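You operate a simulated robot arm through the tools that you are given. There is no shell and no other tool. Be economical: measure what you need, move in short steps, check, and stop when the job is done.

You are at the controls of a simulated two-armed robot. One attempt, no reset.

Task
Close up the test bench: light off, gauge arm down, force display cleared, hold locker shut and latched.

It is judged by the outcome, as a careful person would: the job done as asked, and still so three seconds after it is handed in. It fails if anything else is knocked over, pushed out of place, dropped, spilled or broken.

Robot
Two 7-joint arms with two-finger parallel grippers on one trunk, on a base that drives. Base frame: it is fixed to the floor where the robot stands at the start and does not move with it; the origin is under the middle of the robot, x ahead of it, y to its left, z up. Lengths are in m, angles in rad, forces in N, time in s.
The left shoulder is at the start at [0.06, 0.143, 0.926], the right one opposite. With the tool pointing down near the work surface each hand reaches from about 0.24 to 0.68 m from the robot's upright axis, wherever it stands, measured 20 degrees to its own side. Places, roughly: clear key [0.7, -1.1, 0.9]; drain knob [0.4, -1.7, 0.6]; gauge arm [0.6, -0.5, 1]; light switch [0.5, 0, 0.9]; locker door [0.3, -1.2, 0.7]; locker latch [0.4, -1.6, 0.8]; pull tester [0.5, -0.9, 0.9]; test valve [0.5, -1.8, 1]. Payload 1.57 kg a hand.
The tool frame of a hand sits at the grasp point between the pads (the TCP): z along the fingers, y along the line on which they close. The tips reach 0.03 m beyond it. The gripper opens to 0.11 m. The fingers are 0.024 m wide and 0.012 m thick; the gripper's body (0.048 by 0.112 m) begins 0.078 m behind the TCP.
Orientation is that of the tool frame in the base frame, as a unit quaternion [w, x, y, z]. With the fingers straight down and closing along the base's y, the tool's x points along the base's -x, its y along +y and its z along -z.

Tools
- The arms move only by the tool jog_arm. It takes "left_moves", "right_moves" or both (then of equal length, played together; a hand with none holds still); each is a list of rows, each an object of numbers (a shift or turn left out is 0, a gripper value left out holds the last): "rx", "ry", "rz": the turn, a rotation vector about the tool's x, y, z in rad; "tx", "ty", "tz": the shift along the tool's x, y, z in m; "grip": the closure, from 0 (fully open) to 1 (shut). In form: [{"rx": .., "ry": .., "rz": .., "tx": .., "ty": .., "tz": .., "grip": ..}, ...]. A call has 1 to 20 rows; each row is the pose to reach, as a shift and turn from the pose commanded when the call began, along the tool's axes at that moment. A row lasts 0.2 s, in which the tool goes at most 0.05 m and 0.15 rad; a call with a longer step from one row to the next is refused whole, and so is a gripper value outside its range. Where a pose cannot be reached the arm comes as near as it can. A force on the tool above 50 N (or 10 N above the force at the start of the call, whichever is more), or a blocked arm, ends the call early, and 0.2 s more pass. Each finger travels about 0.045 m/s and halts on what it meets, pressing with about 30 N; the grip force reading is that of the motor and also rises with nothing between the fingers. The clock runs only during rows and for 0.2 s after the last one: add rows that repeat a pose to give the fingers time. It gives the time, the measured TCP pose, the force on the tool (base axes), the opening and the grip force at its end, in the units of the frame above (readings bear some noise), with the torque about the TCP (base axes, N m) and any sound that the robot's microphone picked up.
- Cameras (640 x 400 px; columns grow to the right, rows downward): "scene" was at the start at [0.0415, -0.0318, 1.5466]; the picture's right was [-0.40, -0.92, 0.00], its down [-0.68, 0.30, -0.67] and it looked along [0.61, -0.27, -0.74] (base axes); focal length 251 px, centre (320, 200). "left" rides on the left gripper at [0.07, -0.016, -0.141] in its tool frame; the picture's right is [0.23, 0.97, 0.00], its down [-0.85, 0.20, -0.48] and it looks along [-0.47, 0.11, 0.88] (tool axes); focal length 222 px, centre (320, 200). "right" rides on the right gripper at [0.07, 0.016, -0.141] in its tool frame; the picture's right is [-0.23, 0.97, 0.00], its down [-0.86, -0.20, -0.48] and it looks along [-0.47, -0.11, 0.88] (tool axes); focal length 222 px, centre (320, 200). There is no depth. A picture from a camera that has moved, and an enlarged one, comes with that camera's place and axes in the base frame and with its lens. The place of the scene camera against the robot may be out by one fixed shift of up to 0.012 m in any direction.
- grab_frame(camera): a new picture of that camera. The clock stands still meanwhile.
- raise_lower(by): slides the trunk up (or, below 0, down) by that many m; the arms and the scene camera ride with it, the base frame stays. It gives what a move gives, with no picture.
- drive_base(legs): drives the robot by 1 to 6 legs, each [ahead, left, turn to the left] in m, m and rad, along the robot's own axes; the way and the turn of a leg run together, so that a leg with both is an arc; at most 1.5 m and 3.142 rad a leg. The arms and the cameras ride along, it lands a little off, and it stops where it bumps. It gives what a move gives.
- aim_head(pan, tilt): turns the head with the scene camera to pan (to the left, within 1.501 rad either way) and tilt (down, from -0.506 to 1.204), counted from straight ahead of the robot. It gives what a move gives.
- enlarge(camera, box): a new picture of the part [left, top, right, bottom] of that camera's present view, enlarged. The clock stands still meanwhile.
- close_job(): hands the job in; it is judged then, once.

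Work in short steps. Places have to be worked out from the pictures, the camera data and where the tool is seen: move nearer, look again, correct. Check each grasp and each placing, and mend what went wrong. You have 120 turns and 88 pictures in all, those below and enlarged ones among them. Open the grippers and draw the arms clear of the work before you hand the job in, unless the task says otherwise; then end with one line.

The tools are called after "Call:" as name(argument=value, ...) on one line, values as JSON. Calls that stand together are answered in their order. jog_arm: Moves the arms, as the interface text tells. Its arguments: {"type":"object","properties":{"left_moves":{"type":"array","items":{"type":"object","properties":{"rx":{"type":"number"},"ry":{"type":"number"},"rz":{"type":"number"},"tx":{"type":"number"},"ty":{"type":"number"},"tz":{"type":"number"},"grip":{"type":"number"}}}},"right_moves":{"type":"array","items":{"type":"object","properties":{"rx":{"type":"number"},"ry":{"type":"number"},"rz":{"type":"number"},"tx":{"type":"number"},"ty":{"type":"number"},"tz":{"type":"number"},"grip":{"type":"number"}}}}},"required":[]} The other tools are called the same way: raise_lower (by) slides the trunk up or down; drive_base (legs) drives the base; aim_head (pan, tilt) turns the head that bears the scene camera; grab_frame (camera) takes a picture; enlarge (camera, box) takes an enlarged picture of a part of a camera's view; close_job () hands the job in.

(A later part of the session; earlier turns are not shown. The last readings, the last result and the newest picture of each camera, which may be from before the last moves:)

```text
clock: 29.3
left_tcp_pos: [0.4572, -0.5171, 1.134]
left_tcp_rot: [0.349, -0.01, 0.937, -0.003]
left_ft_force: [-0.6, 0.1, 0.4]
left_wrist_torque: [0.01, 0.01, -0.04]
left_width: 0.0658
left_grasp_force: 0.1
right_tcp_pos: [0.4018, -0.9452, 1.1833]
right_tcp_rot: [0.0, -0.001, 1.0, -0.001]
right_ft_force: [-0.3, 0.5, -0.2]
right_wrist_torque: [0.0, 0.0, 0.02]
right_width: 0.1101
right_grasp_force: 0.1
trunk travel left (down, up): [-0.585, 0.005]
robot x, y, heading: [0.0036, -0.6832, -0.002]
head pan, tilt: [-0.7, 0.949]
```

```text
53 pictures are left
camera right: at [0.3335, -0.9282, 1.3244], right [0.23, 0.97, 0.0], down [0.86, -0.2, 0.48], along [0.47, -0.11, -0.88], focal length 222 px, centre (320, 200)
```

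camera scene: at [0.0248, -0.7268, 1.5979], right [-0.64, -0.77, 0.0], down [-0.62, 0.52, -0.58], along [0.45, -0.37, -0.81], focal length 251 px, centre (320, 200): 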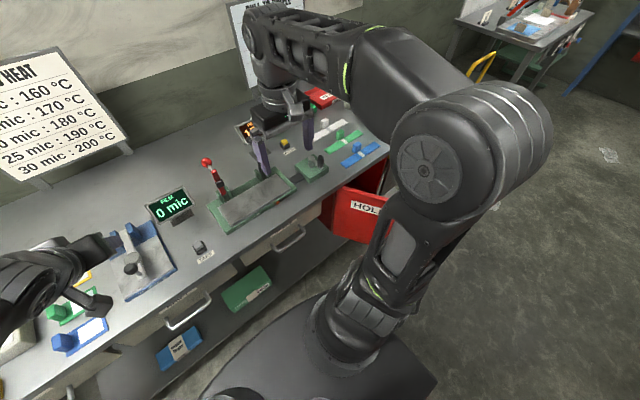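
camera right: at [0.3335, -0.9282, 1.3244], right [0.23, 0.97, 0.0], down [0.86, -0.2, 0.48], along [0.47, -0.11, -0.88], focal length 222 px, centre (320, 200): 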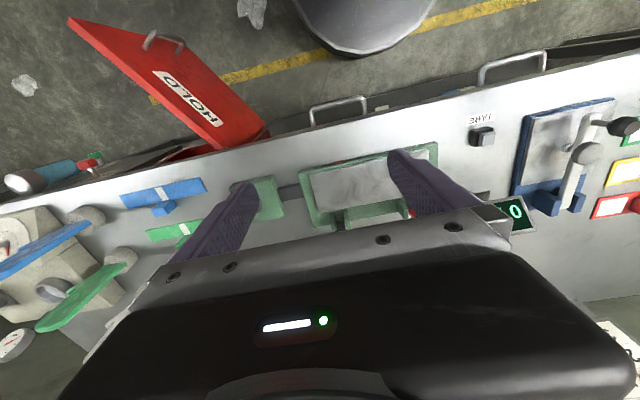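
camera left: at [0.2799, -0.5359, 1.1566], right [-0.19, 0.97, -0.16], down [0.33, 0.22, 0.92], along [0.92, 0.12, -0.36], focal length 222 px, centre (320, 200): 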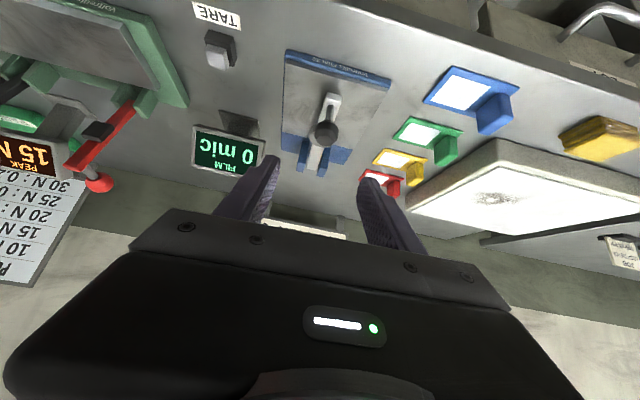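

Door hinges near (0.40,-1.06) with free edge near (0.15,-1.31). I'll drive 0.25 m further right (base disc stays clear of the door edge) and look for the clear key between the hands.

Call:
drive_base(legs=[[0, -0.25, 0]])

Call:
aim_head(pan=-0.15, tilt=0.75)

Call:
grab_frame(camera="scene")

```text
clock: 31.1
left_tcp_pos: [0.4573, -0.768, 1.1351]
left_tcp_rot: [0.349, -0.01, 0.937, -0.001]
left_ft_force: [0.0, -0.4, 0.3]
left_wrist_torque: [0.03, 0.01, 0.06]
left_width: 0.0658
left_grasp_force: 0.1
right_tcp_pos: [0.4042, -1.1948, 1.1832]
right_tcp_rot: [-0.001, -0.003, 1.0, -0.001]
right_ft_force: [0.2, -0.9, 0.0]
right_wrist_torque: [0.07, -0.05, 0.01]
right_width: 0.11
right_grasp_force: 0.1
trunk travel left (down, up): [-0.585, 0.005]
robot x, y, heading: [-0.0028, -0.929, 0.005]
head pan, tilt: [-0.7, 0.949]
```

```text
clock: 32.1
left_tcp_pos: [0.4558, -0.7657, 1.1357]
left_tcp_rot: [0.349, -0.01, 0.937, -0.003]
left_ft_force: [0.3, -0.4, 0.3]
left_wrist_torque: [0.01, -0.01, 0.01]
left_width: 0.066
left_grasp_force: 0.1
right_tcp_pos: [0.4044, -1.1936, 1.1849]
right_tcp_rot: [0.0, -0.001, 1.0, -0.001]
right_ft_force: [0.0, 0.7, -1.7]
right_wrist_torque: [0.01, 0.02, 0.0]
right_width: 0.1101
right_grasp_force: 0.1
trunk travel left (down, up): [-0.585, 0.005]
robot x, y, heading: [-0.0033, -0.9282, 0.005]
head pan, tilt: [-0.15, 0.75]
```

```text
52 pictures are left
camera scene: at [0.0516, -0.9427, 1.6134], right [-0.15, -0.99, 0.0], down [-0.67, 0.1, -0.73], along [0.72, -0.11, -0.68], focal length 251 px, centre (320, 200)
```

scene: 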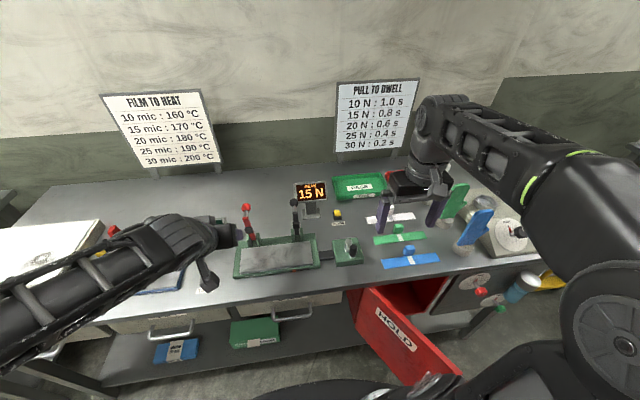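

Call:
enlarge(camera="scene", box=[220, 160, 420, 285])

```text
3.20 times, centred on (320, 222) of scene
camera zoom: at [0.0516, -0.9427, 1.6134], right [-0.15, -0.99, 0.0], down [-0.67, 0.1, -0.73], along [0.72, -0.11, -0.68], focal length 803 px, centre (320, 128)
```

zoom: 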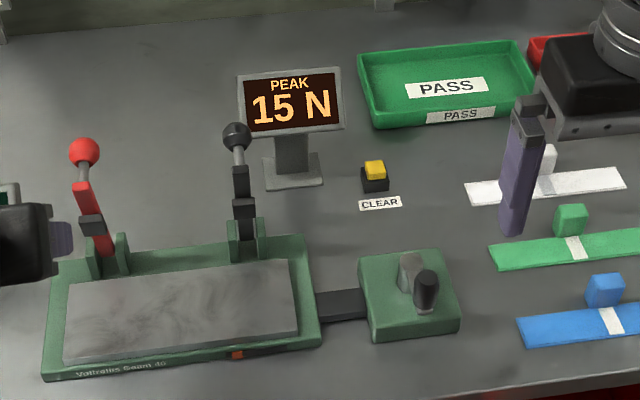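

Clear key ≈(0.661,-1.099,0.96). I'll bring the right hand, closed and pitched forward, above it.

Call:
jog_arm(right_moves=[{"tx": -0.03, "ty": 0.02, "tz": 0.01, "ry": -0.12, "grip": 1}, {"tx": -0.06, "ty": 0.04, "tz": 0.02, "ry": -0.24}, {"tx": -0.1, "ty": 0.05, "tz": 0.03, "ry": -0.36}, {"tx": -0.14, "ty": 0.06, "tz": 0.04, "ry": -0.5}, {"tx": -0.18, "ty": 0.075, "tz": 0.05, "ry": -0.5}, {"tx": -0.215, "ty": 0.09, "tz": 0.06, "ry": -0.5}, {"tx": -0.243, "ty": 0.095, "tz": 0.07, "ry": -0.5}, {"tx": -0.243, "ty": 0.095, "tz": 0.11, "ry": -0.5}, {"tx": -0.243, "ty": 0.095, "tz": 0.13, "ry": -0.5}, {"tx": -0.243, "ty": 0.095, "tz": 0.13, "ry": -0.5}])

Call:
grab_frame(camera="right")

Call:
enlarge(camera="scene", box=[220, 160, 420, 285])

```text
clock: 34.3
left_tcp_pos: [0.4569, -0.7663, 1.1348]
left_tcp_rot: [0.348, -0.01, 0.937, -0.003]
left_ft_force: [-0.4, -0.3, 0.1]
left_wrist_torque: [0.02, 0.02, -0.01]
left_width: 0.0661
left_grasp_force: 0.2
right_tcp_pos: [0.6465, -1.0989, 1.0536]
right_tcp_rot: [0.247, -0.001, 0.969, 0.0]
right_ft_force: [-0.3, 0.5, 0.1]
right_wrist_torque: [0.01, -0.01, -0.01]
right_width: 0.0001
right_grasp_force: 21.2
trunk travel left (down, up): [-0.585, 0.005]
robot x, y, heading: [-0.0006, -0.9291, 0.006]
head pan, tilt: [-0.15, 0.75]
```

```text
50 pictures are left
camera right: at [0.5173, -1.0819, 1.144], right [0.2, 0.97, 0.11], down [0.52, -0.2, 0.83], along [0.83, -0.11, -0.55], focal length 222 px, centre (320, 200)
```

right: 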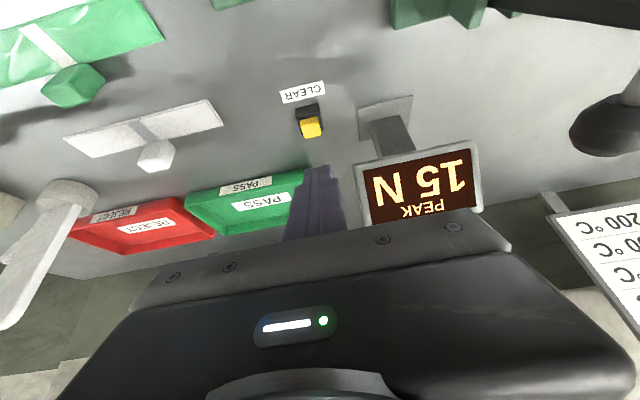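

```text
3.20 times, centred on (320, 222) of scene
camera zoom: at [0.0514, -0.9425, 1.6134], right [-0.15, -0.99, 0.0], down [-0.67, 0.1, -0.73], along [0.72, -0.11, -0.68], focal length 803 px, centre (320, 128)
```

zoom: 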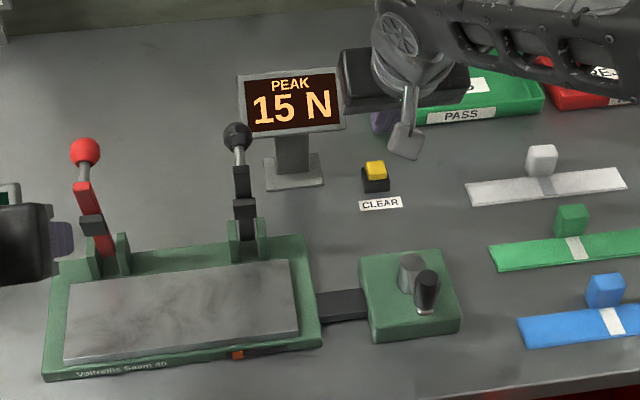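

Wrist camera gives the key at (0.662,-1.0995), agreeing. Descending vertically (with +6 mm x) in small steps until contact.

Call:
jog_arm(right_moves=[{"tx": 0.0067, "tz": 0.0205}, {"tx": 0.0163, "tz": 0.038}, {"tx": 0.0187, "tz": 0.0424}, {"tx": 0.0211, "tz": 0.0468}, {"tx": 0.0235, "tz": 0.0512}, {"tx": 0.0259, "tz": 0.0556}])

Call:
grab_frame(camera="right")

```text
clock: 35.7
left_tcp_pos: [0.4572, -0.7659, 1.1353]
left_tcp_rot: [0.348, -0.01, 0.937, -0.003]
left_ft_force: [-0.2, 0.3, -0.2]
left_wrist_torque: [-0.01, 0.02, 0.0]
left_width: 0.0662
left_grasp_force: 0.0
right_tcp_pos: [0.6506, -1.0994, 0.9923]
right_tcp_rot: [0.247, -0.002, 0.969, 0.0]
right_ft_force: [0.0, 0.3, 0.4]
right_wrist_torque: [0.01, 0.06, 0.05]
right_width: 0.0
right_grasp_force: 21.5
trunk travel left (down, up): [-0.585, 0.005]
robot x, y, heading: [-0.0017, -0.931, 0.004]
head pan, tilt: [-0.15, 0.75]
```

```text
48 pictures are left
camera right: at [0.5222, -1.0824, 1.0825], right [0.2, 0.97, 0.11], down [0.52, -0.2, 0.83], along [0.83, -0.11, -0.55], focal length 222 px, centre (320, 200)
```

right: 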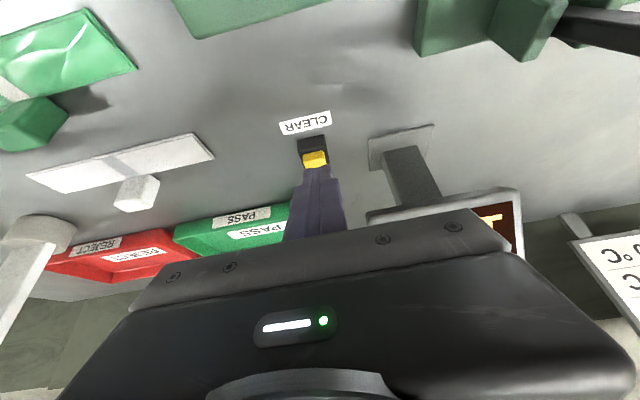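

Just above the key; continuing down 4 mm at a time with a slight pull toward me.

Call:
jog_arm(right_moves=[{"tx": 0.0045, "tz": 0.0007}, {"tx": 0.0064, "tz": 0.0042}, {"tx": 0.0083, "tz": 0.0077}, {"tx": 0.0102, "tz": 0.0112}, {"tx": 0.0121, "tz": 0.0147}])

Call:
enlarge(camera="scene", box=[220, 160, 420, 285])

```text
clock: 36.9
left_tcp_pos: [0.4571, -0.7666, 1.1341]
left_tcp_rot: [0.349, -0.009, 0.937, -0.003]
left_ft_force: [0.5, 0.2, -0.3]
left_wrist_torque: [0.01, -0.03, -0.01]
left_width: 0.066
left_grasp_force: 0.0
right_tcp_pos: [0.6463, -1.0983, 0.9731]
right_tcp_rot: [0.249, -0.002, 0.969, 0.001]
right_ft_force: [0.8, -0.2, 0.8]
right_wrist_torque: [-0.01, -0.05, 0.02]
right_width: 0.0
right_grasp_force: 21.4
trunk travel left (down, up): [-0.585, 0.005]
robot x, y, heading: [-0.0004, -0.9301, 0.004]
head pan, tilt: [-0.15, 0.75]
```

```text
3.20 times, centred on (320, 222) of scene
camera zoom: at [0.0517, -0.9425, 1.6134], right [-0.15, -0.99, 0.0], down [-0.67, 0.1, -0.73], along [0.72, -0.11, -0.68], focal length 803 px, centre (320, 128)
```

zoom: 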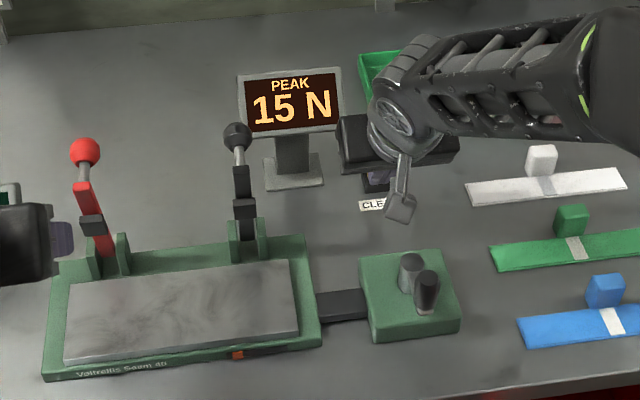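

No contact though tips are near the bench height; checking the wrist camera.

Call:
enlarge(camera="right", box=[240, 90, 400, 230])

```text
2.86 times, centred on (320, 160) of right
camera zoom: at [0.5183, -1.0823, 1.0639], right [0.2, 0.97, 0.11], down [0.52, -0.2, 0.83], along [0.83, -0.11, -0.55], focal length 635 px, centre (320, 314)
```

zoom: 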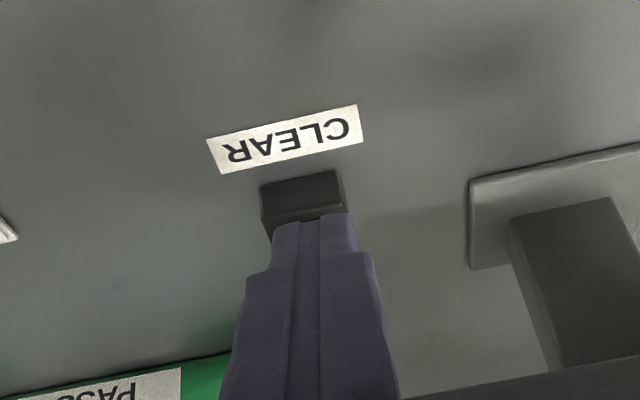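

Finger is over the key and covers the yellow cap. Continuing down in 3 mm steps, guarded.

Call:
jog_arm(right_moves=[{"tx": 0.0014, "tz": 0.0026}, {"tx": 0.0029, "tz": 0.0053}, {"tx": 0.0043, "tz": 0.0079}, {"tx": 0.0058, "tz": 0.0106}])

Call:
enlarge(camera="scene", box=[220, 160, 420, 285])

```text
clock: 37.9
left_tcp_pos: [0.4573, -0.7654, 1.1349]
left_tcp_rot: [0.349, -0.01, 0.937, -0.003]
left_ft_force: [0.5, 0.6, 0.4]
left_wrist_torque: [0.01, 0.0, 0.0]
left_width: 0.066
left_grasp_force: 0.0
right_tcp_pos: [0.646, -1.0977, 0.9611]
right_tcp_rot: [0.246, -0.002, 0.969, 0.001]
right_ft_force: [0.3, 0.0, -0.3]
right_wrist_torque: [-0.02, -0.01, -0.02]
right_width: 0.0
right_grasp_force: 21.6
trunk travel left (down, up): [-0.585, 0.005]
robot x, y, heading: [0.0037, -0.9291, 0.01]
head pan, tilt: [-0.15, 0.75]
```

```text
3.20 times, centred on (320, 222) of scene
camera zoom: at [0.0517, -0.9425, 1.6134], right [-0.15, -0.99, 0.0], down [-0.67, 0.1, -0.73], along [0.72, -0.11, -0.68], focal length 803 px, centre (320, 128)
```

zoom: 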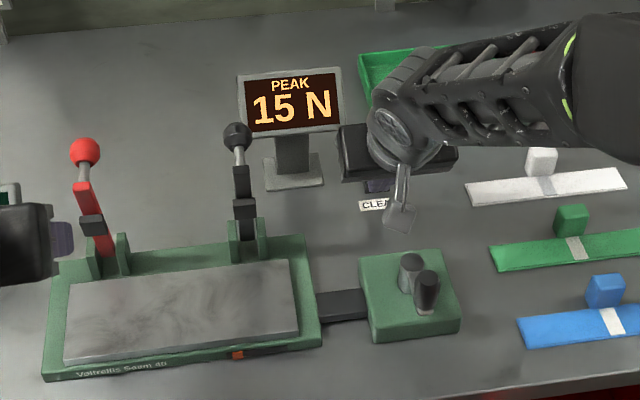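

Still no contact; re-checking geometry from the wrist camera.

Call:
enlarge(camera="right", box=[240, 90, 400, 230])

```text
2.86 times, centred on (320, 160) of right
camera zoom: at [0.5183, -1.0824, 1.0519], right [0.2, 0.97, 0.11], down [0.52, -0.2, 0.83], along [0.83, -0.11, -0.55], focal length 635 px, centre (320, 314)
```

zoom: 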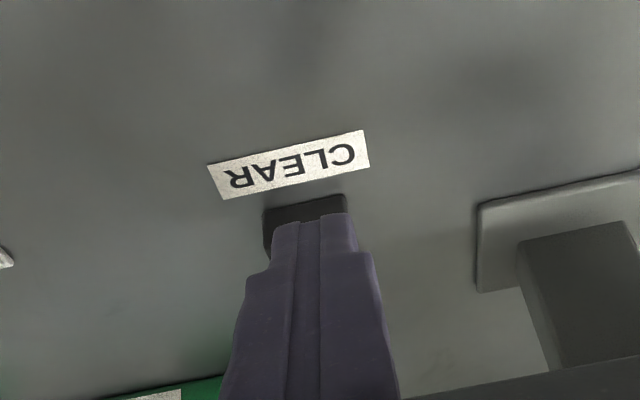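

Using the label parallax, the bench here lies near z≈0.90, so the key is further away, ≈(0.687,-1.102,0.935); the finger is now in front of it. Back up 3 cm, forward 3 cm, and look.

Call:
jog_arm(right_moves=[{"tx": -0.0072, "tz": -0.0132}, {"tx": -0.0144, "tz": -0.0263}, {"tx": -0.0285, "tz": -0.019, "ty": -0.003}, {"tx": -0.0425, "tz": -0.011, "ty": -0.003}, {"tx": -0.0425, "tz": -0.011, "ty": -0.003}])

Call:
enlarge(camera="right", box=[240, 90, 400, 230])

```text
clock: 39.1
left_tcp_pos: [0.4574, -0.7663, 1.135]
left_tcp_rot: [0.349, -0.01, 0.937, -0.003]
left_ft_force: [-1.0, 0.2, -0.7]
left_wrist_torque: [-0.02, 0.0, -0.01]
left_width: 0.066
left_grasp_force: 0.1
right_tcp_pos: [0.6782, -1.1009, 0.9914]
right_tcp_rot: [0.248, -0.002, 0.969, 0.0]
right_ft_force: [0.0, -0.2, -0.4]
right_wrist_torque: [0.0, 0.05, 0.01]
right_width: 0.0
right_grasp_force: 21.3
trunk travel left (down, up): [-0.585, 0.005]
robot x, y, heading: [-0.0001, -0.9286, 0.002]
head pan, tilt: [-0.15, 0.75]
```

```text
2.86 times, centred on (320, 160) of right
camera zoom: at [0.5506, -1.0852, 1.082], right [0.2, 0.97, 0.11], down [0.52, -0.2, 0.83], along [0.83, -0.11, -0.55], focal length 635 px, centre (320, 314)
```

zoom: 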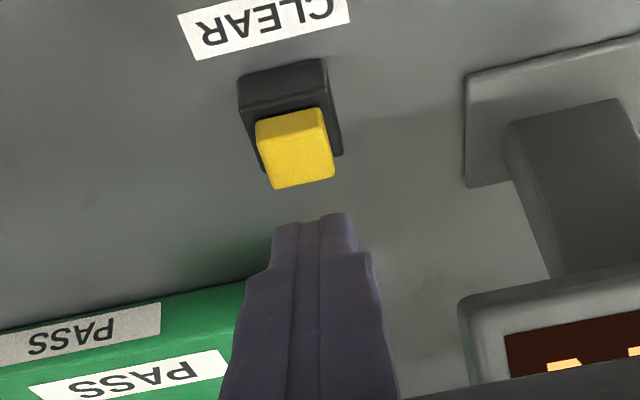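

Cap refined to ≈(0.685,-1.103,0.93). The tip is now right over it; descending straight down in small steps.

Call:
jog_arm(right_moves=[{"tx": 0.0072, "tz": 0.0132}, {"tx": 0.0105, "tz": 0.0193}, {"tx": 0.0134, "tz": 0.0246}, {"tx": 0.0153, "tz": 0.0281}, {"tx": 0.0172, "tz": 0.0316}])

Call:
enlarge(camera="right", box=[240, 90, 400, 230])

Call:
enlarge(camera="scene", box=[220, 160, 420, 285])

```text
clock: 40.3
left_tcp_pos: [0.457, -0.7653, 1.1359]
left_tcp_rot: [0.349, -0.01, 0.937, -0.002]
left_ft_force: [0.3, 0.1, 0.1]
left_wrist_torque: [0.02, 0.03, -0.02]
left_width: 0.0658
left_grasp_force: 0.0
right_tcp_pos: [0.6785, -1.1013, 0.9564]
right_tcp_rot: [0.249, -0.003, 0.969, 0.001]
right_ft_force: [-0.8, -0.3, 3.7]
right_wrist_torque: [-0.02, -0.01, -0.03]
right_width: 0.0
right_grasp_force: 20.8
trunk travel left (down, up): [-0.585, 0.005]
robot x, y, heading: [0.0001, -0.9299, 0.005]
head pan, tilt: [-0.15, 0.75]
heard: click
```

```text
2.86 times, centred on (320, 160) of right
camera zoom: at [0.5503, -1.0854, 1.0463], right [0.2, 0.97, 0.11], down [0.52, -0.2, 0.83], along [0.83, -0.11, -0.55], focal length 635 px, centre (320, 314)
```

zoom: 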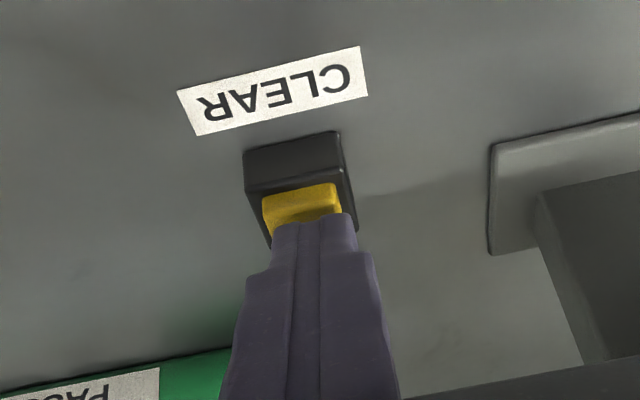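

```text
3.20 times, centred on (320, 222) of scene
camera zoom: at [0.0511, -0.9424, 1.6135], right [-0.15, -0.99, 0.0], down [-0.67, 0.1, -0.73], along [0.72, -0.11, -0.68], focal length 803 px, centre (320, 128)
```

zoom: 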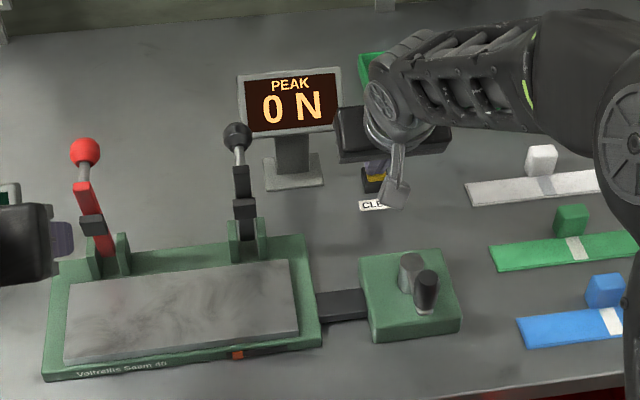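

"PEAK 0 N" – cleared with a click. Retracting up and back.

Call:
jog_arm(right_moves=[{"tx": -0.0192, "tz": -0.035}, {"tx": -0.0383, "tz": -0.07}, {"tx": -0.0575, "tz": -0.105}, {"tx": -0.0225, "tz": -0.128}, {"tx": 0.0125, "tz": -0.151}, {"tx": 0.0475, "tz": -0.174}, {"tx": 0.0825, "tz": -0.197}, {"tx": 0.1175, "tz": -0.22}, {"tx": 0.1525, "tz": -0.243}])

Call:
aim_head(pan=-0.7, tilt=1.0)

Call:
grab_frame(camera="scene")

Call:
grab_frame(camera="right")

```text
clock: 42.3
left_tcp_pos: [0.4566, -0.7656, 1.1345]
left_tcp_rot: [0.349, -0.011, 0.937, -0.002]
left_ft_force: [-0.6, 0.6, -0.8]
left_wrist_torque: [0.0, 0.0, -0.03]
left_width: 0.0659
left_grasp_force: 0.0
right_tcp_pos: [0.4279, -1.1027, 1.0965]
right_tcp_rot: [0.248, -0.002, 0.969, 0.001]
right_ft_force: [-0.4, -0.1, 0.1]
right_wrist_torque: [-0.01, -0.01, 0.0]
right_width: 0.0
right_grasp_force: 21.4
trunk travel left (down, up): [-0.585, 0.005]
robot x, y, heading: [0.002, -0.929, 0.004]
head pan, tilt: [-0.15, 0.75]
```

```text
clock: 43.2
left_tcp_pos: [0.4568, -0.7667, 1.1352]
left_tcp_rot: [0.349, -0.009, 0.937, -0.003]
left_ft_force: [0.6, 1.4, 0.1]
left_wrist_torque: [-0.01, -0.01, 0.02]
left_width: 0.0656
left_grasp_force: 0.1
right_tcp_pos: [0.4295, -1.1031, 1.0966]
right_tcp_rot: [0.247, -0.001, 0.969, 0.001]
right_ft_force: [-0.3, -0.4, -0.2]
right_wrist_torque: [0.01, -0.02, -0.03]
right_width: 0.0002
right_grasp_force: 21.4
trunk travel left (down, up): [-0.585, 0.005]
robot x, y, heading: [-0.0003, -0.9294, 0.005]
head pan, tilt: [-0.7, 1.0]
```

```text
40 pictures are left
camera scene: at [0.0233, -0.975, 1.5943], right [-0.64, -0.77, 0.0], down [-0.65, 0.54, -0.54], along [0.41, -0.35, -0.84], focal length 251 px, centre (320, 200)
```

scene: 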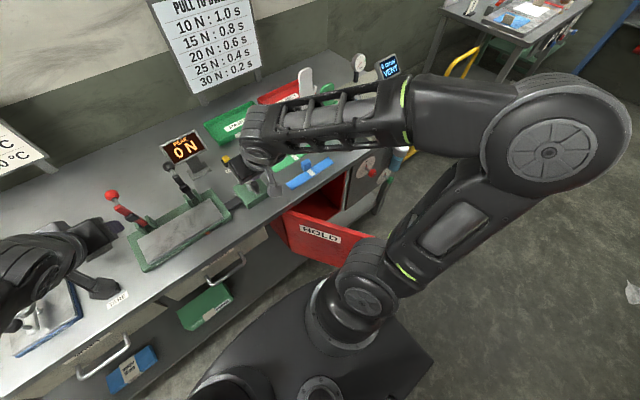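

```text
39 pictures are left
camera right: at [0.3009, -1.0864, 1.1868], right [0.2, 0.97, 0.11], down [0.52, -0.2, 0.83], along [0.83, -0.11, -0.55], focal length 222 px, centre (320, 200)
```

right: 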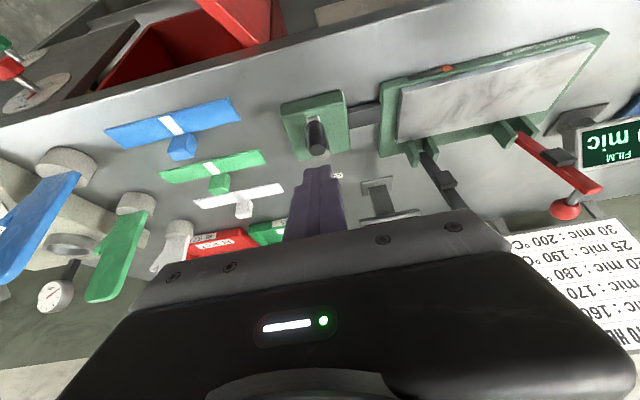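

Next, the locker. I'll return the right hand to the high vertical pose for a look down on the door.

Call:
jog_arm(right_moves=[{"ry": 0.12, "tz": -0.025, "tx": -0.005, "ty": -0.025}, {"ry": 0.24, "tz": -0.05, "tx": -0.01, "ty": -0.05}, {"ry": 0.36, "tz": -0.07, "tx": -0.015, "ty": -0.07}, {"ry": 0.5, "tz": -0.088, "tx": -0.02, "ty": -0.09}, {"ry": 0.5, "tz": -0.088, "tx": -0.02, "ty": -0.13}])

Call:
grab_frame(camera="right")

```text
clock: 44.6
left_tcp_pos: [0.459, -0.7673, 1.1355]
left_tcp_rot: [0.349, -0.011, 0.937, -0.001]
left_ft_force: [-0.7, -0.4, -0.2]
left_wrist_torque: [0.04, 0.01, 0.01]
left_width: 0.0659
left_grasp_force: 0.1
right_tcp_pos: [0.4089, -1.1353, 1.2239]
right_tcp_rot: [0.062, -0.125, 0.99, 0.006]
right_ft_force: [0.0, -0.4, -1.1]
right_wrist_torque: [0.05, 0.04, 0.0]
right_width: 0.0
right_grasp_force: 21.2
right hand out of reach, approached as far as the arm can: row 4, 5
trunk travel left (down, up): [-0.585, 0.005]
robot x, y, heading: [0.0009, -0.9306, 0.004]
head pan, tilt: [-0.7, 1.0]
stopped in row 5 (right hand): the arm was blocked; the commanded pose is now the measured one
```

```text
38 pictures are left
camera right: at [0.3218, -1.1414, 1.3547], right [-0.02, 1.0, 0.02], down [0.81, 0.01, 0.58], along [0.58, 0.03, -0.81], focal length 222 px, centre (320, 200)
```

right: 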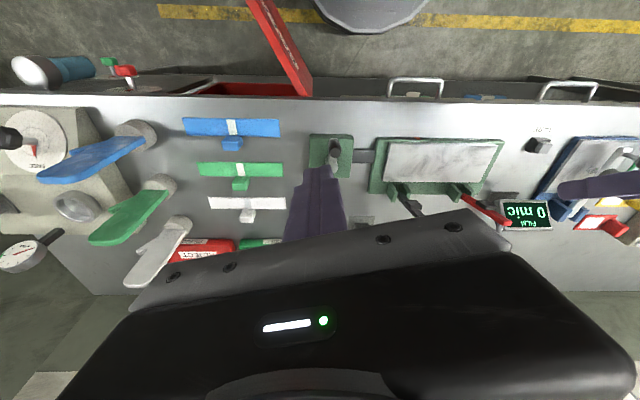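

Enlarging the locker/latch area, from this vantage.

Call:
enlarge(camera="right", box=[80, 0, 320, 150])

```text
2.67 times, centred on (200, 75) of right
camera zoom: at [0.3218, -1.1414, 1.3547], right [-0.02, 1.0, 0.02], down [0.81, 0.01, 0.58], along [0.58, 0.03, -0.81], focal length 592 px, centre (640, 533)
```

zoom: 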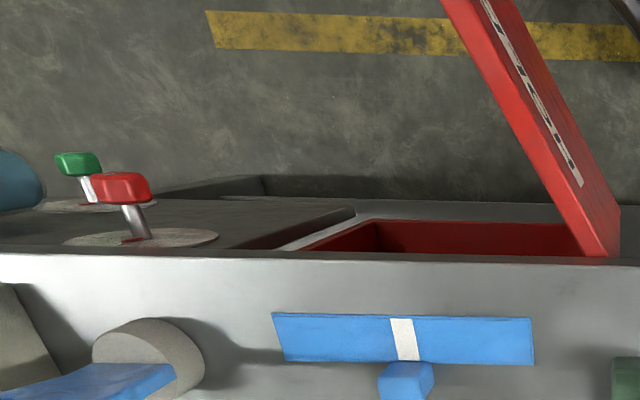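

The red handle (latch?) and green knob (drain?) are on a panel right of the locker. I'll back off 0.4 m, slide right 0.5 m and look at the front straight on.

Call:
drive_base(legs=[[-0.4, 0, 0], [0, -0.5, 0]])

Call:
aim_head(pan=0.0, tilt=0.9)

Call:
grab_frame(camera="scene")

```text
clock: 49.7
left_tcp_pos: [0.0602, -1.265, 1.1344]
left_tcp_rot: [0.351, -0.01, 0.936, -0.002]
left_ft_force: [-0.1, -0.3, 0.1]
left_wrist_torque: [0.01, 0.0, 0.03]
left_width: 0.0659
left_grasp_force: 0.1
right_tcp_pos: [0.0108, -1.6327, 1.2234]
right_tcp_rot: [0.062, -0.127, 0.99, 0.005]
right_ft_force: [-0.5, -0.9, 0.2]
right_wrist_torque: [0.0, 0.03, -0.02]
right_width: 0.0004
right_grasp_force: 20.7
trunk travel left (down, up): [-0.585, 0.005]
robot x, y, heading: [-0.3973, -1.4329, 0.004]
head pan, tilt: [-0.7, 1.0]
```

```text
clock: 50.7
left_tcp_pos: [0.0601, -1.2639, 1.134]
left_tcp_rot: [0.349, -0.012, 0.937, -0.002]
left_ft_force: [-0.1, -1.1, -0.6]
left_wrist_torque: [0.01, -0.03, 0.01]
left_width: 0.0661
left_grasp_force: 0.1
right_tcp_pos: [0.0118, -1.6331, 1.2235]
right_tcp_rot: [0.061, -0.127, 0.99, 0.004]
right_ft_force: [-0.2, 0.0, 0.7]
right_wrist_torque: [0.01, 0.01, -0.01]
right_width: 0.0001
right_grasp_force: 21.1
trunk travel left (down, up): [-0.585, 0.005]
robot x, y, heading: [-0.3979, -1.4309, 0.005]
head pan, tilt: [0.0, 0.901]
```

```text
36 pictures are left
camera scene: at [-0.3519, -1.4289, 1.6015], right [0.0, -1.0, 0.0], down [-0.78, 0.0, -0.62], along [0.62, 0.0, -0.78], focal length 251 px, centre (320, 200)
```

scene: 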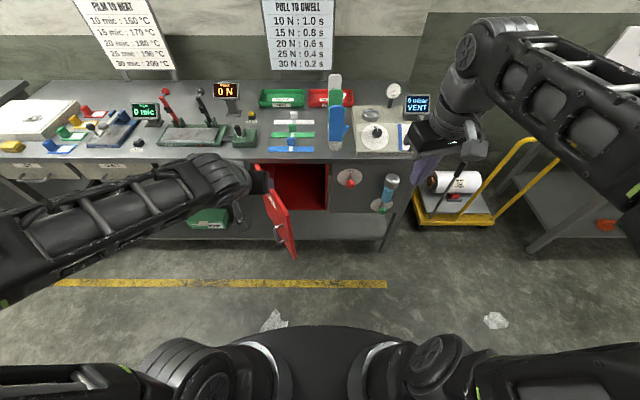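

Call:
enlarge(camera="scene", box=[240, 130, 440, 270])

Call:
grab_frame(camera="right")

```text
2.86 times, centred on (340, 200) of scene
camera zoom: at [-0.3519, -1.4289, 1.6015], right [0.0, -1.0, 0.0], down [-0.78, 0.0, -0.62], along [0.62, 0.0, -0.78], focal length 717 px, centre (263, 200)
```

zoom: 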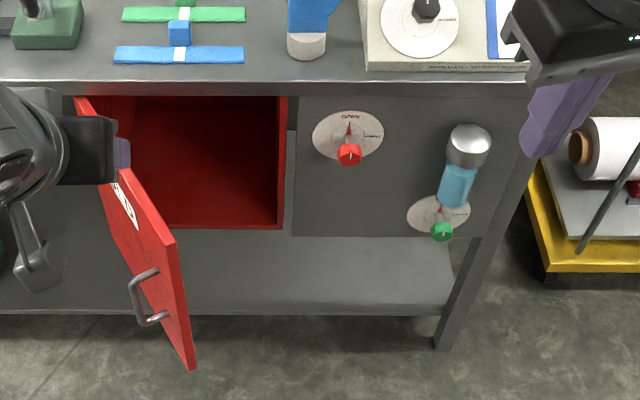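

```text
34 pictures are left
camera right: at [-0.0765, -1.6379, 1.3553], right [-0.03, 1.0, 0.02], down [0.81, 0.01, 0.58], along [0.58, 0.03, -0.81], focal length 222 px, centre (320, 200)
```

right: 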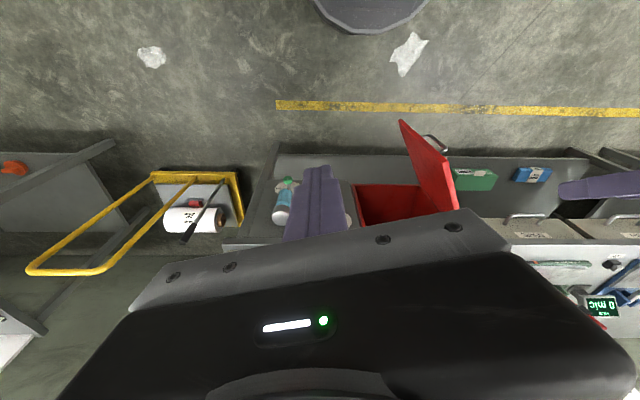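

The red dial reads OPEN at present: that's the latch, at ≈(0.36,-1.555,0.83); green is the drain (leave alone). Door free edge ≈(0.15,-1.32), z 0.58–0.86. I'll lower the trunk, move up 0.1 m, and first level the left hand to push the door.

Call:
raise_lower(by=-0.15)

Call:
jog_arm(left_moves=[{"ry": -0.12, "ty": 0.02, "grip": 1}, {"ry": -0.24, "ty": 0.04}, {"ry": -0.36, "ty": 0.06}, {"ry": -0.48, "ty": 0.08}, {"ry": -0.6, "ty": 0.08}, {"ry": -0.7, "ty": 0.08}, {"ry": -0.7, "ty": 0.08}])

Call:
grab_frame(camera="scene")

```text
clock: 52.5
left_tcp_pos: [0.0602, -1.2654, 0.9851]
left_tcp_rot: [0.349, -0.011, 0.937, -0.002]
left_ft_force: [-0.3, 0.5, -0.6]
left_wrist_torque: [0.02, 0.04, -0.02]
left_width: 0.0663
left_grasp_force: 0.0
right_tcp_pos: [0.0121, -1.6329, 1.0743]
right_tcp_rot: [0.061, -0.127, 0.99, 0.004]
right_ft_force: [0.1, 0.6, -0.9]
right_wrist_torque: [0.0, 0.02, 0.01]
right_width: 0.0001
right_grasp_force: 20.7
trunk travel left (down, up): [-0.435, 0.155]
robot x, y, heading: [-0.3953, -1.4322, 0.011]
head pan, tilt: [0.0, 0.901]
```

```text
clock: 54.1
left_tcp_pos: [0.1381, -1.1553, 1.0139]
left_tcp_rot: [0.649, -0.01, 0.761, 0.002]
left_ft_force: [-0.4, -0.8, 0.4]
left_wrist_torque: [0.01, 0.01, 0.03]
left_width: 0.0
left_grasp_force: 21.1
left hand out of reach, approached as far as the arm can: row 2, 3, 4, 5, 6, 7
right_tcp_pos: [0.0111, -1.6343, 1.0732]
right_tcp_rot: [0.062, -0.126, 0.99, 0.005]
right_ft_force: [0.3, -0.3, 0.5]
right_wrist_torque: [0.02, -0.04, 0.01]
right_width: 0.0
right_grasp_force: 21.5
trunk travel left (down, up): [-0.435, 0.155]
robot x, y, heading: [-0.3953, -1.4296, 0.001]
head pan, tilt: [0.0, 0.901]
```

```text
33 pictures are left
camera scene: at [-0.3527, -1.4304, 1.4515], right [0.0, -1.0, 0.0], down [-0.78, 0.0, -0.62], along [0.62, 0.0, -0.78], focal length 251 px, centre (320, 200)
```

scene: 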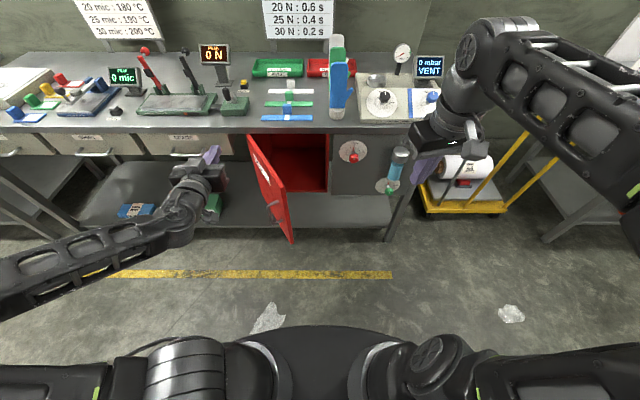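

Left hand is level. Descending to z≈0.79 (above the handle) on the outer side of the door, and forward a bit.

Call:
jog_arm(left_moves=[{"tx": 0.045, "tz": 0.007}, {"tx": 0.09, "tz": 0.014}, {"tx": 0.135, "tz": 0.021}, {"tx": 0.18, "tz": 0.028}, {"tx": 0.217, "tz": 0.035}, {"tx": 0.211, "tz": 0.07}, {"tx": 0.206, "tz": 0.104}, {"tx": 0.206, "tz": 0.104}])

Call:
enlarge(camera="scene", box=[140, 110, 440, 290])

```text
clock: 55.9
left_tcp_pos: [0.2134, -1.1052, 0.8881]
left_tcp_rot: [0.624, 0.0, 0.782, -0.012]
left_ft_force: [0.3, -0.6, 0.6]
left_wrist_torque: [0.0, 0.0, 0.01]
left_width: 0.0
left_grasp_force: 21.5
left hand out of reach, approached as far as the arm can: row 1, 2, 3, 4, 5, 6, 7, 8
right_tcp_pos: [0.0108, -1.6319, 1.0733]
right_tcp_rot: [0.062, -0.126, 0.99, 0.004]
right_ft_force: [0.5, -0.1, 0.6]
right_wrist_torque: [0.0, -0.03, 0.02]
right_width: 0.0001
right_grasp_force: 21.4
trunk travel left (down, up): [-0.435, 0.155]
robot x, y, heading: [-0.3978, -1.4254, 0.008]
head pan, tilt: [0.0, 0.901]
```

```text
2.13 times, centred on (290, 200) of scene
camera zoom: at [-0.3522, -1.4289, 1.4515], right [0.01, -1.0, 0.0], down [-0.78, 0.0, -0.62], along [0.62, 0.0, -0.78], focal length 535 px, centre (384, 200)
```

zoom: 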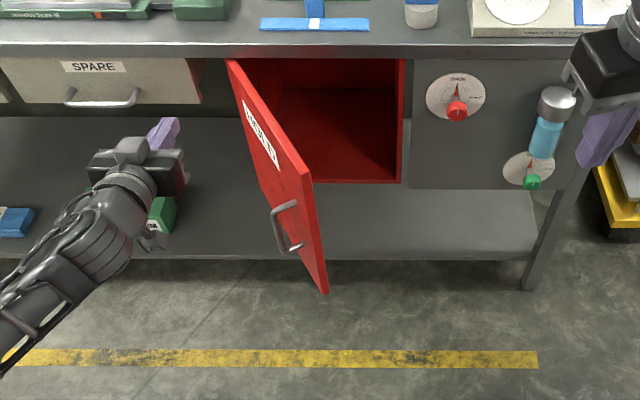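

Arm limits keep the hand at z 0.888; lowering the trunk 0.1 m instead to bring it to 0.79.

Call:
raise_lower(by=-0.1)

Call:
jog_arm(left_moves=[{"ty": -0.03}, {"ty": -0.06}, {"ty": -0.09}, {"ty": -0.09}])

Call:
enlarge(camera="scene", box=[140, 80, 440, 260])

```text
clock: 57.2
left_tcp_pos: [0.2138, -1.1042, 0.7886]
left_tcp_rot: [0.624, 0.0, 0.781, -0.012]
left_ft_force: [-0.5, -0.2, 0.0]
left_wrist_torque: [0.0, 0.01, 0.02]
left_width: 0.0
left_grasp_force: 21.4
right_tcp_pos: [0.0114, -1.6321, 0.9739]
right_tcp_rot: [0.062, -0.126, 0.99, 0.004]
right_ft_force: [-0.2, -0.1, -0.6]
right_wrist_torque: [0.08, 0.01, -0.05]
right_width: 0.0
right_grasp_force: 21.0
trunk travel left (down, up): [-0.335, 0.255]
robot x, y, heading: [-0.3998, -1.4304, 0.006]
head pan, tilt: [0.0, 0.901]
```

```text
clock: 58.2
left_tcp_pos: [0.2135, -1.185, 0.8144]
left_tcp_rot: [0.617, 0.001, 0.787, -0.013]
left_ft_force: [-0.7, -0.6, -0.1]
left_wrist_torque: [-0.02, 0.03, 0.0]
left_width: 0.0
left_grasp_force: 21.1
left hand out of reach, approached as far as the arm can: row 1, 2, 3, 4
right_tcp_pos: [0.0118, -1.6332, 0.9732]
right_tcp_rot: [0.062, -0.127, 0.99, 0.005]
right_ft_force: [0.0, -0.6, 0.4]
right_wrist_torque: [0.0, 0.05, 0.02]
right_width: 0.0
right_grasp_force: 21.9
trunk travel left (down, up): [-0.335, 0.255]
robot x, y, heading: [-0.3987, -1.4291, 0.001]
head pan, tilt: [0.0, 0.901]
```

```text
2.13 times, centred on (290, 170) of scene
camera zoom: at [-0.3519, -1.429, 1.3515], right [0.01, -1.0, 0.0], down [-0.78, 0.0, -0.62], along [0.62, 0.0, -0.78], focal length 535 px, centre (384, 264)
```

zoom: 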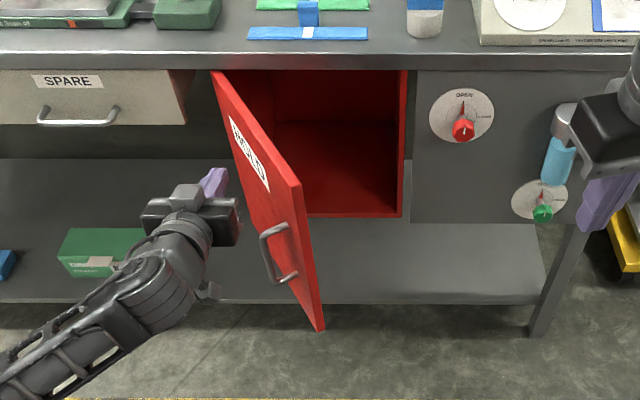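

Too close to the shoulder for a level hand; backing the base 0.12 m so the arm works more extended, then reach forward again.

Call:
drive_base(legs=[[-0.13, 0, 0]])

Call:
jog_arm(left_moves=[{"tz": 0.045}, {"tz": 0.09}, {"tz": 0.135, "tx": 0.01}, {"tz": 0.15, "tx": 0.02}])

```text
clock: 59.5
left_tcp_pos: [0.084, -1.1855, 0.8139]
left_tcp_rot: [0.618, 0.002, 0.786, -0.014]
left_ft_force: [0.0, 0.2, -0.5]
left_wrist_torque: [0.01, 0.02, -0.01]
left_width: 0.0003
left_grasp_force: 21.3
right_tcp_pos: [-0.1184, -1.6332, 0.9752]
right_tcp_rot: [0.062, -0.127, 0.99, 0.005]
right_ft_force: [0.2, -0.2, 0.1]
right_wrist_torque: [0.01, -0.01, -0.01]
right_width: 0.0
right_grasp_force: 21.1
trunk travel left (down, up): [-0.335, 0.255]
robot x, y, heading: [-0.5256, -1.4267, 0.003]
head pan, tilt: [0.0, 0.901]
```

```text
clock: 60.5
left_tcp_pos: [0.2297, -1.1821, 0.7793]
left_tcp_rot: [0.609, 0.005, 0.793, -0.018]
left_ft_force: [0.2, 0.3, -0.2]
left_wrist_torque: [-0.01, -0.02, 0.02]
left_width: 0.0
left_grasp_force: 21.2
left hand out of reach, approached as far as the arm can: row 2, 3, 4
right_tcp_pos: [-0.1186, -1.6324, 0.9741]
right_tcp_rot: [0.062, -0.127, 0.99, 0.005]
right_ft_force: [-0.3, 0.1, -0.2]
right_wrist_torque: [-0.03, 0.03, 0.03]
right_width: 0.0
right_grasp_force: 21.3
trunk travel left (down, up): [-0.335, 0.255]
robot x, y, heading: [-0.5297, -1.4332, 0.004]
head pan, tilt: [0.0, 0.901]
```

Now contact and push: sweep the finger to -y against the door's outer face, first to about 45° open.

Call:
jog_arm(left_moves=[{"ty": -0.03, "tz": -0.006, "tx": 0.002}, {"ty": -0.059, "tz": -0.012, "tx": 0.003}, {"ty": -0.075, "tz": 0.0, "tx": 0}, {"ty": -0.09, "tz": 0.008, "tx": -0.002}, {"ty": -0.101, "tz": 0.015, "tx": -0.004}])

Call:
enlarge(camera="scene", box=[190, 40, 440, 200])

```text
clock: 61.7
left_tcp_pos: [0.2335, -1.2565, 0.8014]
left_tcp_rot: [0.606, 0.005, 0.795, -0.018]
left_ft_force: [-0.1, -0.4, -0.7]
left_wrist_torque: [0.01, 0.0, -0.01]
left_width: 0.0
left_grasp_force: 21.8
left hand out of reach, approached as far as the arm can: row 1, 2, 3, 4, 5
right_tcp_pos: [-0.1179, -1.6334, 0.975]
right_tcp_rot: [0.062, -0.126, 0.99, 0.004]
right_ft_force: [-0.3, -0.6, -0.1]
right_wrist_torque: [-0.03, 0.04, 0.0]
right_width: 0.0
right_grasp_force: 21.2
trunk travel left (down, up): [-0.335, 0.255]
robot x, y, heading: [-0.5282, -1.4309, 0.006]
head pan, tilt: [0.0, 0.901]
```

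```text
2.50 times, centred on (315, 120) of scene
camera zoom: at [-0.4817, -1.4296, 1.3515], right [0.01, -1.0, 0.0], down [-0.78, 0.0, -0.62], along [0.62, 0.0, -0.78], focal length 627 px, centre (332, 400)
```

zoom: 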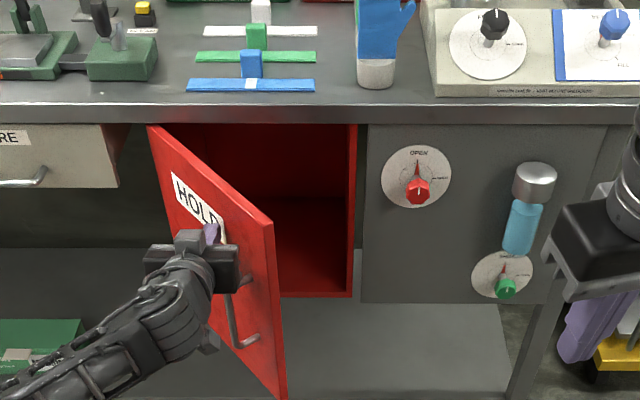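

Finger at the door face, no force yet. Continuing the sweep with a slightly lower pitch to stay off the joint limit.

Call:
jog_arm(left_moves=[{"ty": -0.027, "tz": 0.012, "tx": -0.003, "ry": 0.1}, {"ty": -0.043, "tz": 0.03, "tx": -0.007, "ry": 0.2}, {"ty": -0.059, "tz": 0.047, "tx": -0.012, "ry": 0.2}, {"ty": -0.07, "tz": 0.066, "tx": -0.017, "ry": 0.2}, {"ty": -0.08, "tz": 0.086, "tx": -0.023, "ry": 0.2}])

Call:
enlarge(camera="scene", box=[190, 40, 440, 200])

```text
clock: 62.9
left_tcp_pos: [0.2085, -1.2609, 0.7845]
left_tcp_rot: [0.536, 0.003, 0.844, -0.013]
left_ft_force: [-0.3, 0.1, 0.7]
left_wrist_torque: [0.0, 0.02, 0.01]
left_width: 0.0
left_grasp_force: 21.6
left hand out of reach, approached as far as the arm can: row 1, 2, 3, 4, 5
right_tcp_pos: [-0.1192, -1.6333, 0.9747]
right_tcp_rot: [0.062, -0.127, 0.99, 0.004]
right_ft_force: [0.2, 0.8, 0.3]
right_wrist_torque: [0.0, 0.01, 0.02]
right_width: 0.0
right_grasp_force: 21.8
trunk travel left (down, up): [-0.335, 0.255]
robot x, y, heading: [-0.5265, -1.4314, 0.01]
head pan, tilt: [0.0, 0.901]
```

```text
2.50 times, centred on (315, 120) of scene
camera zoom: at [-0.4817, -1.4297, 1.3515], right [0.01, -1.0, 0.0], down [-0.78, 0.0, -0.62], along [0.62, 0.0, -0.78], focal length 627 px, centre (332, 400)
```

zoom: 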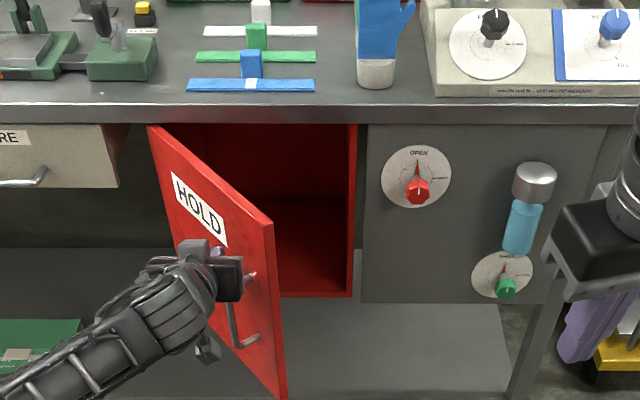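

The arm is stuck at a wrist limit, so I'll hold it rigid and use small base moves to swing the door: forward-right legs along the door's arc.

Call:
drive_base(legs=[[0.04, -0.025, 0], [0.035, -0.032, 0]])

Call:
enlarge(camera="scene", box=[190, 40, 440, 200])

```text
clock: 64.3
left_tcp_pos: [0.2844, -1.3189, 0.7845]
left_tcp_rot: [0.535, 0.004, 0.845, -0.014]
left_ft_force: [0.2, -0.2, 0.1]
left_wrist_torque: [-0.04, -0.03, 0.0]
left_width: 0.0001
left_grasp_force: 21.5
right_tcp_pos: [-0.0431, -1.6905, 0.974]
right_tcp_rot: [0.062, -0.127, 0.99, 0.004]
right_ft_force: [-0.5, -0.2, 0.4]
right_wrist_torque: [0.0, 0.03, 0.01]
right_width: 0.0001
right_grasp_force: 21.4
trunk travel left (down, up): [-0.335, 0.255]
robot x, y, heading: [-0.4513, -1.4836, 0.003]
head pan, tilt: [0.0, 0.901]
```

```text
2.50 times, centred on (315, 120) of scene
camera zoom: at [-0.406, -1.4861, 1.3515], right [0.01, -1.0, 0.0], down [-0.78, 0.0, -0.62], along [0.62, 0.0, -0.78], focal length 627 px, centre (332, 400)
```

zoom: 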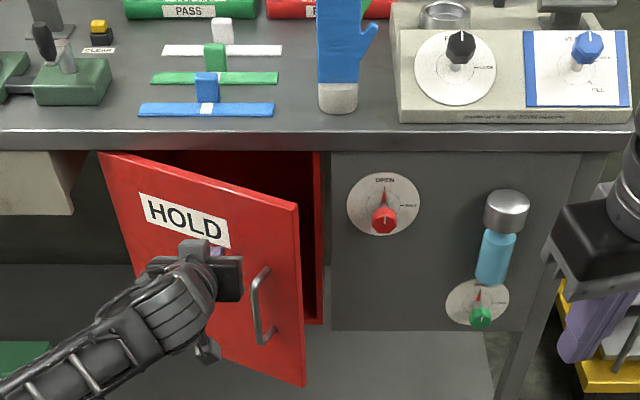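

Door swings freely (~30° left). Continue.

Call:
drive_base(legs=[[0.04, -0.02, 0], [0.025, -0.008, 0]])

Call:
enlarge(camera="scene", box=[190, 40, 440, 200])

```text
clock: 65.6
left_tcp_pos: [0.3509, -1.3455, 0.7837]
left_tcp_rot: [0.535, 0.004, 0.845, -0.014]
left_ft_force: [1.1, -0.2, -0.6]
left_wrist_torque: [0.02, 0.01, -0.01]
left_width: 0.0001
left_grasp_force: 21.1
right_tcp_pos: [0.0222, -1.7176, 0.9741]
right_tcp_rot: [0.061, -0.126, 0.99, 0.004]
right_ft_force: [0.8, -0.7, -0.2]
right_wrist_torque: [-0.04, -0.01, 0.03]
right_width: 0.0
right_grasp_force: 21.5
trunk travel left (down, up): [-0.335, 0.255]
robot x, y, heading: [-0.3876, -1.5164, 0.005]
head pan, tilt: [0.0, 0.901]
```

```text
2.50 times, centred on (315, 120) of scene
camera zoom: at [-0.3408, -1.5135, 1.3514], right [0.01, -1.0, 0.0], down [-0.78, 0.0, -0.62], along [0.62, 0.0, -0.78], focal length 627 px, centre (332, 400)
```

zoom: 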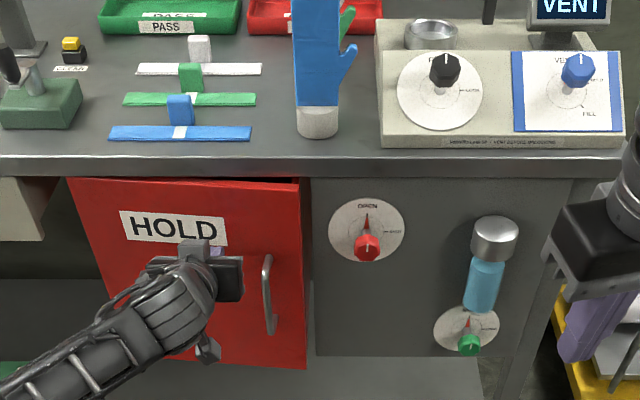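

Nearly closed. Finish with the arm under its force guard, a few mm at a time.

Call:
jog_arm(left_moves=[{"tz": 0.0045, "tx": -0.002}, {"tz": 0.009, "tx": -0.004}, {"tz": 0.0135, "tx": -0.0065}, {"tz": 0.018, "tx": -0.0085}, {"tz": 0.0225, "tx": -0.011}, {"tz": 0.027, "tx": -0.013}])

Call:
enlarge(camera="scene", box=[190, 40, 440, 200])

```text
clock: 67.0
left_tcp_pos: [0.3613, -1.3316, 0.7812]
left_tcp_rot: [0.535, 0.003, 0.845, -0.013]
left_ft_force: [0.0, 0.1, -1.0]
left_wrist_torque: [-0.02, 0.0, -0.04]
left_width: 0.0002
left_grasp_force: 21.4
left hand out of reach, approached as far as the arm can: row 1, 2, 3, 4, 5, 6
right_tcp_pos: [0.0224, -1.7176, 0.9749]
right_tcp_rot: [0.062, -0.127, 0.99, 0.004]
right_ft_force: [-0.1, -1.1, 0.0]
right_wrist_torque: [0.02, 0.02, -0.03]
right_width: 0.0
right_grasp_force: 21.2
trunk travel left (down, up): [-0.335, 0.255]
robot x, y, heading: [-0.385, -1.517, -0.001]
head pan, tilt: [0.0, 0.901]
```

```text
2.50 times, centred on (315, 120) of scene
camera zoom: at [-0.3412, -1.513, 1.3515], right [0.01, -1.0, 0.0], down [-0.78, 0.0, -0.62], along [0.62, 0.0, -0.78], focal length 627 px, centre (332, 400)
```

zoom: 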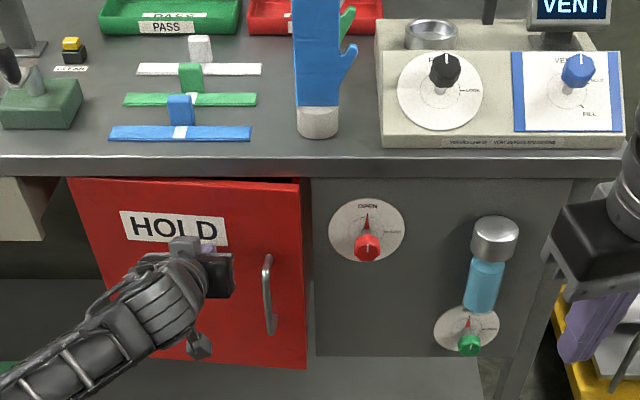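

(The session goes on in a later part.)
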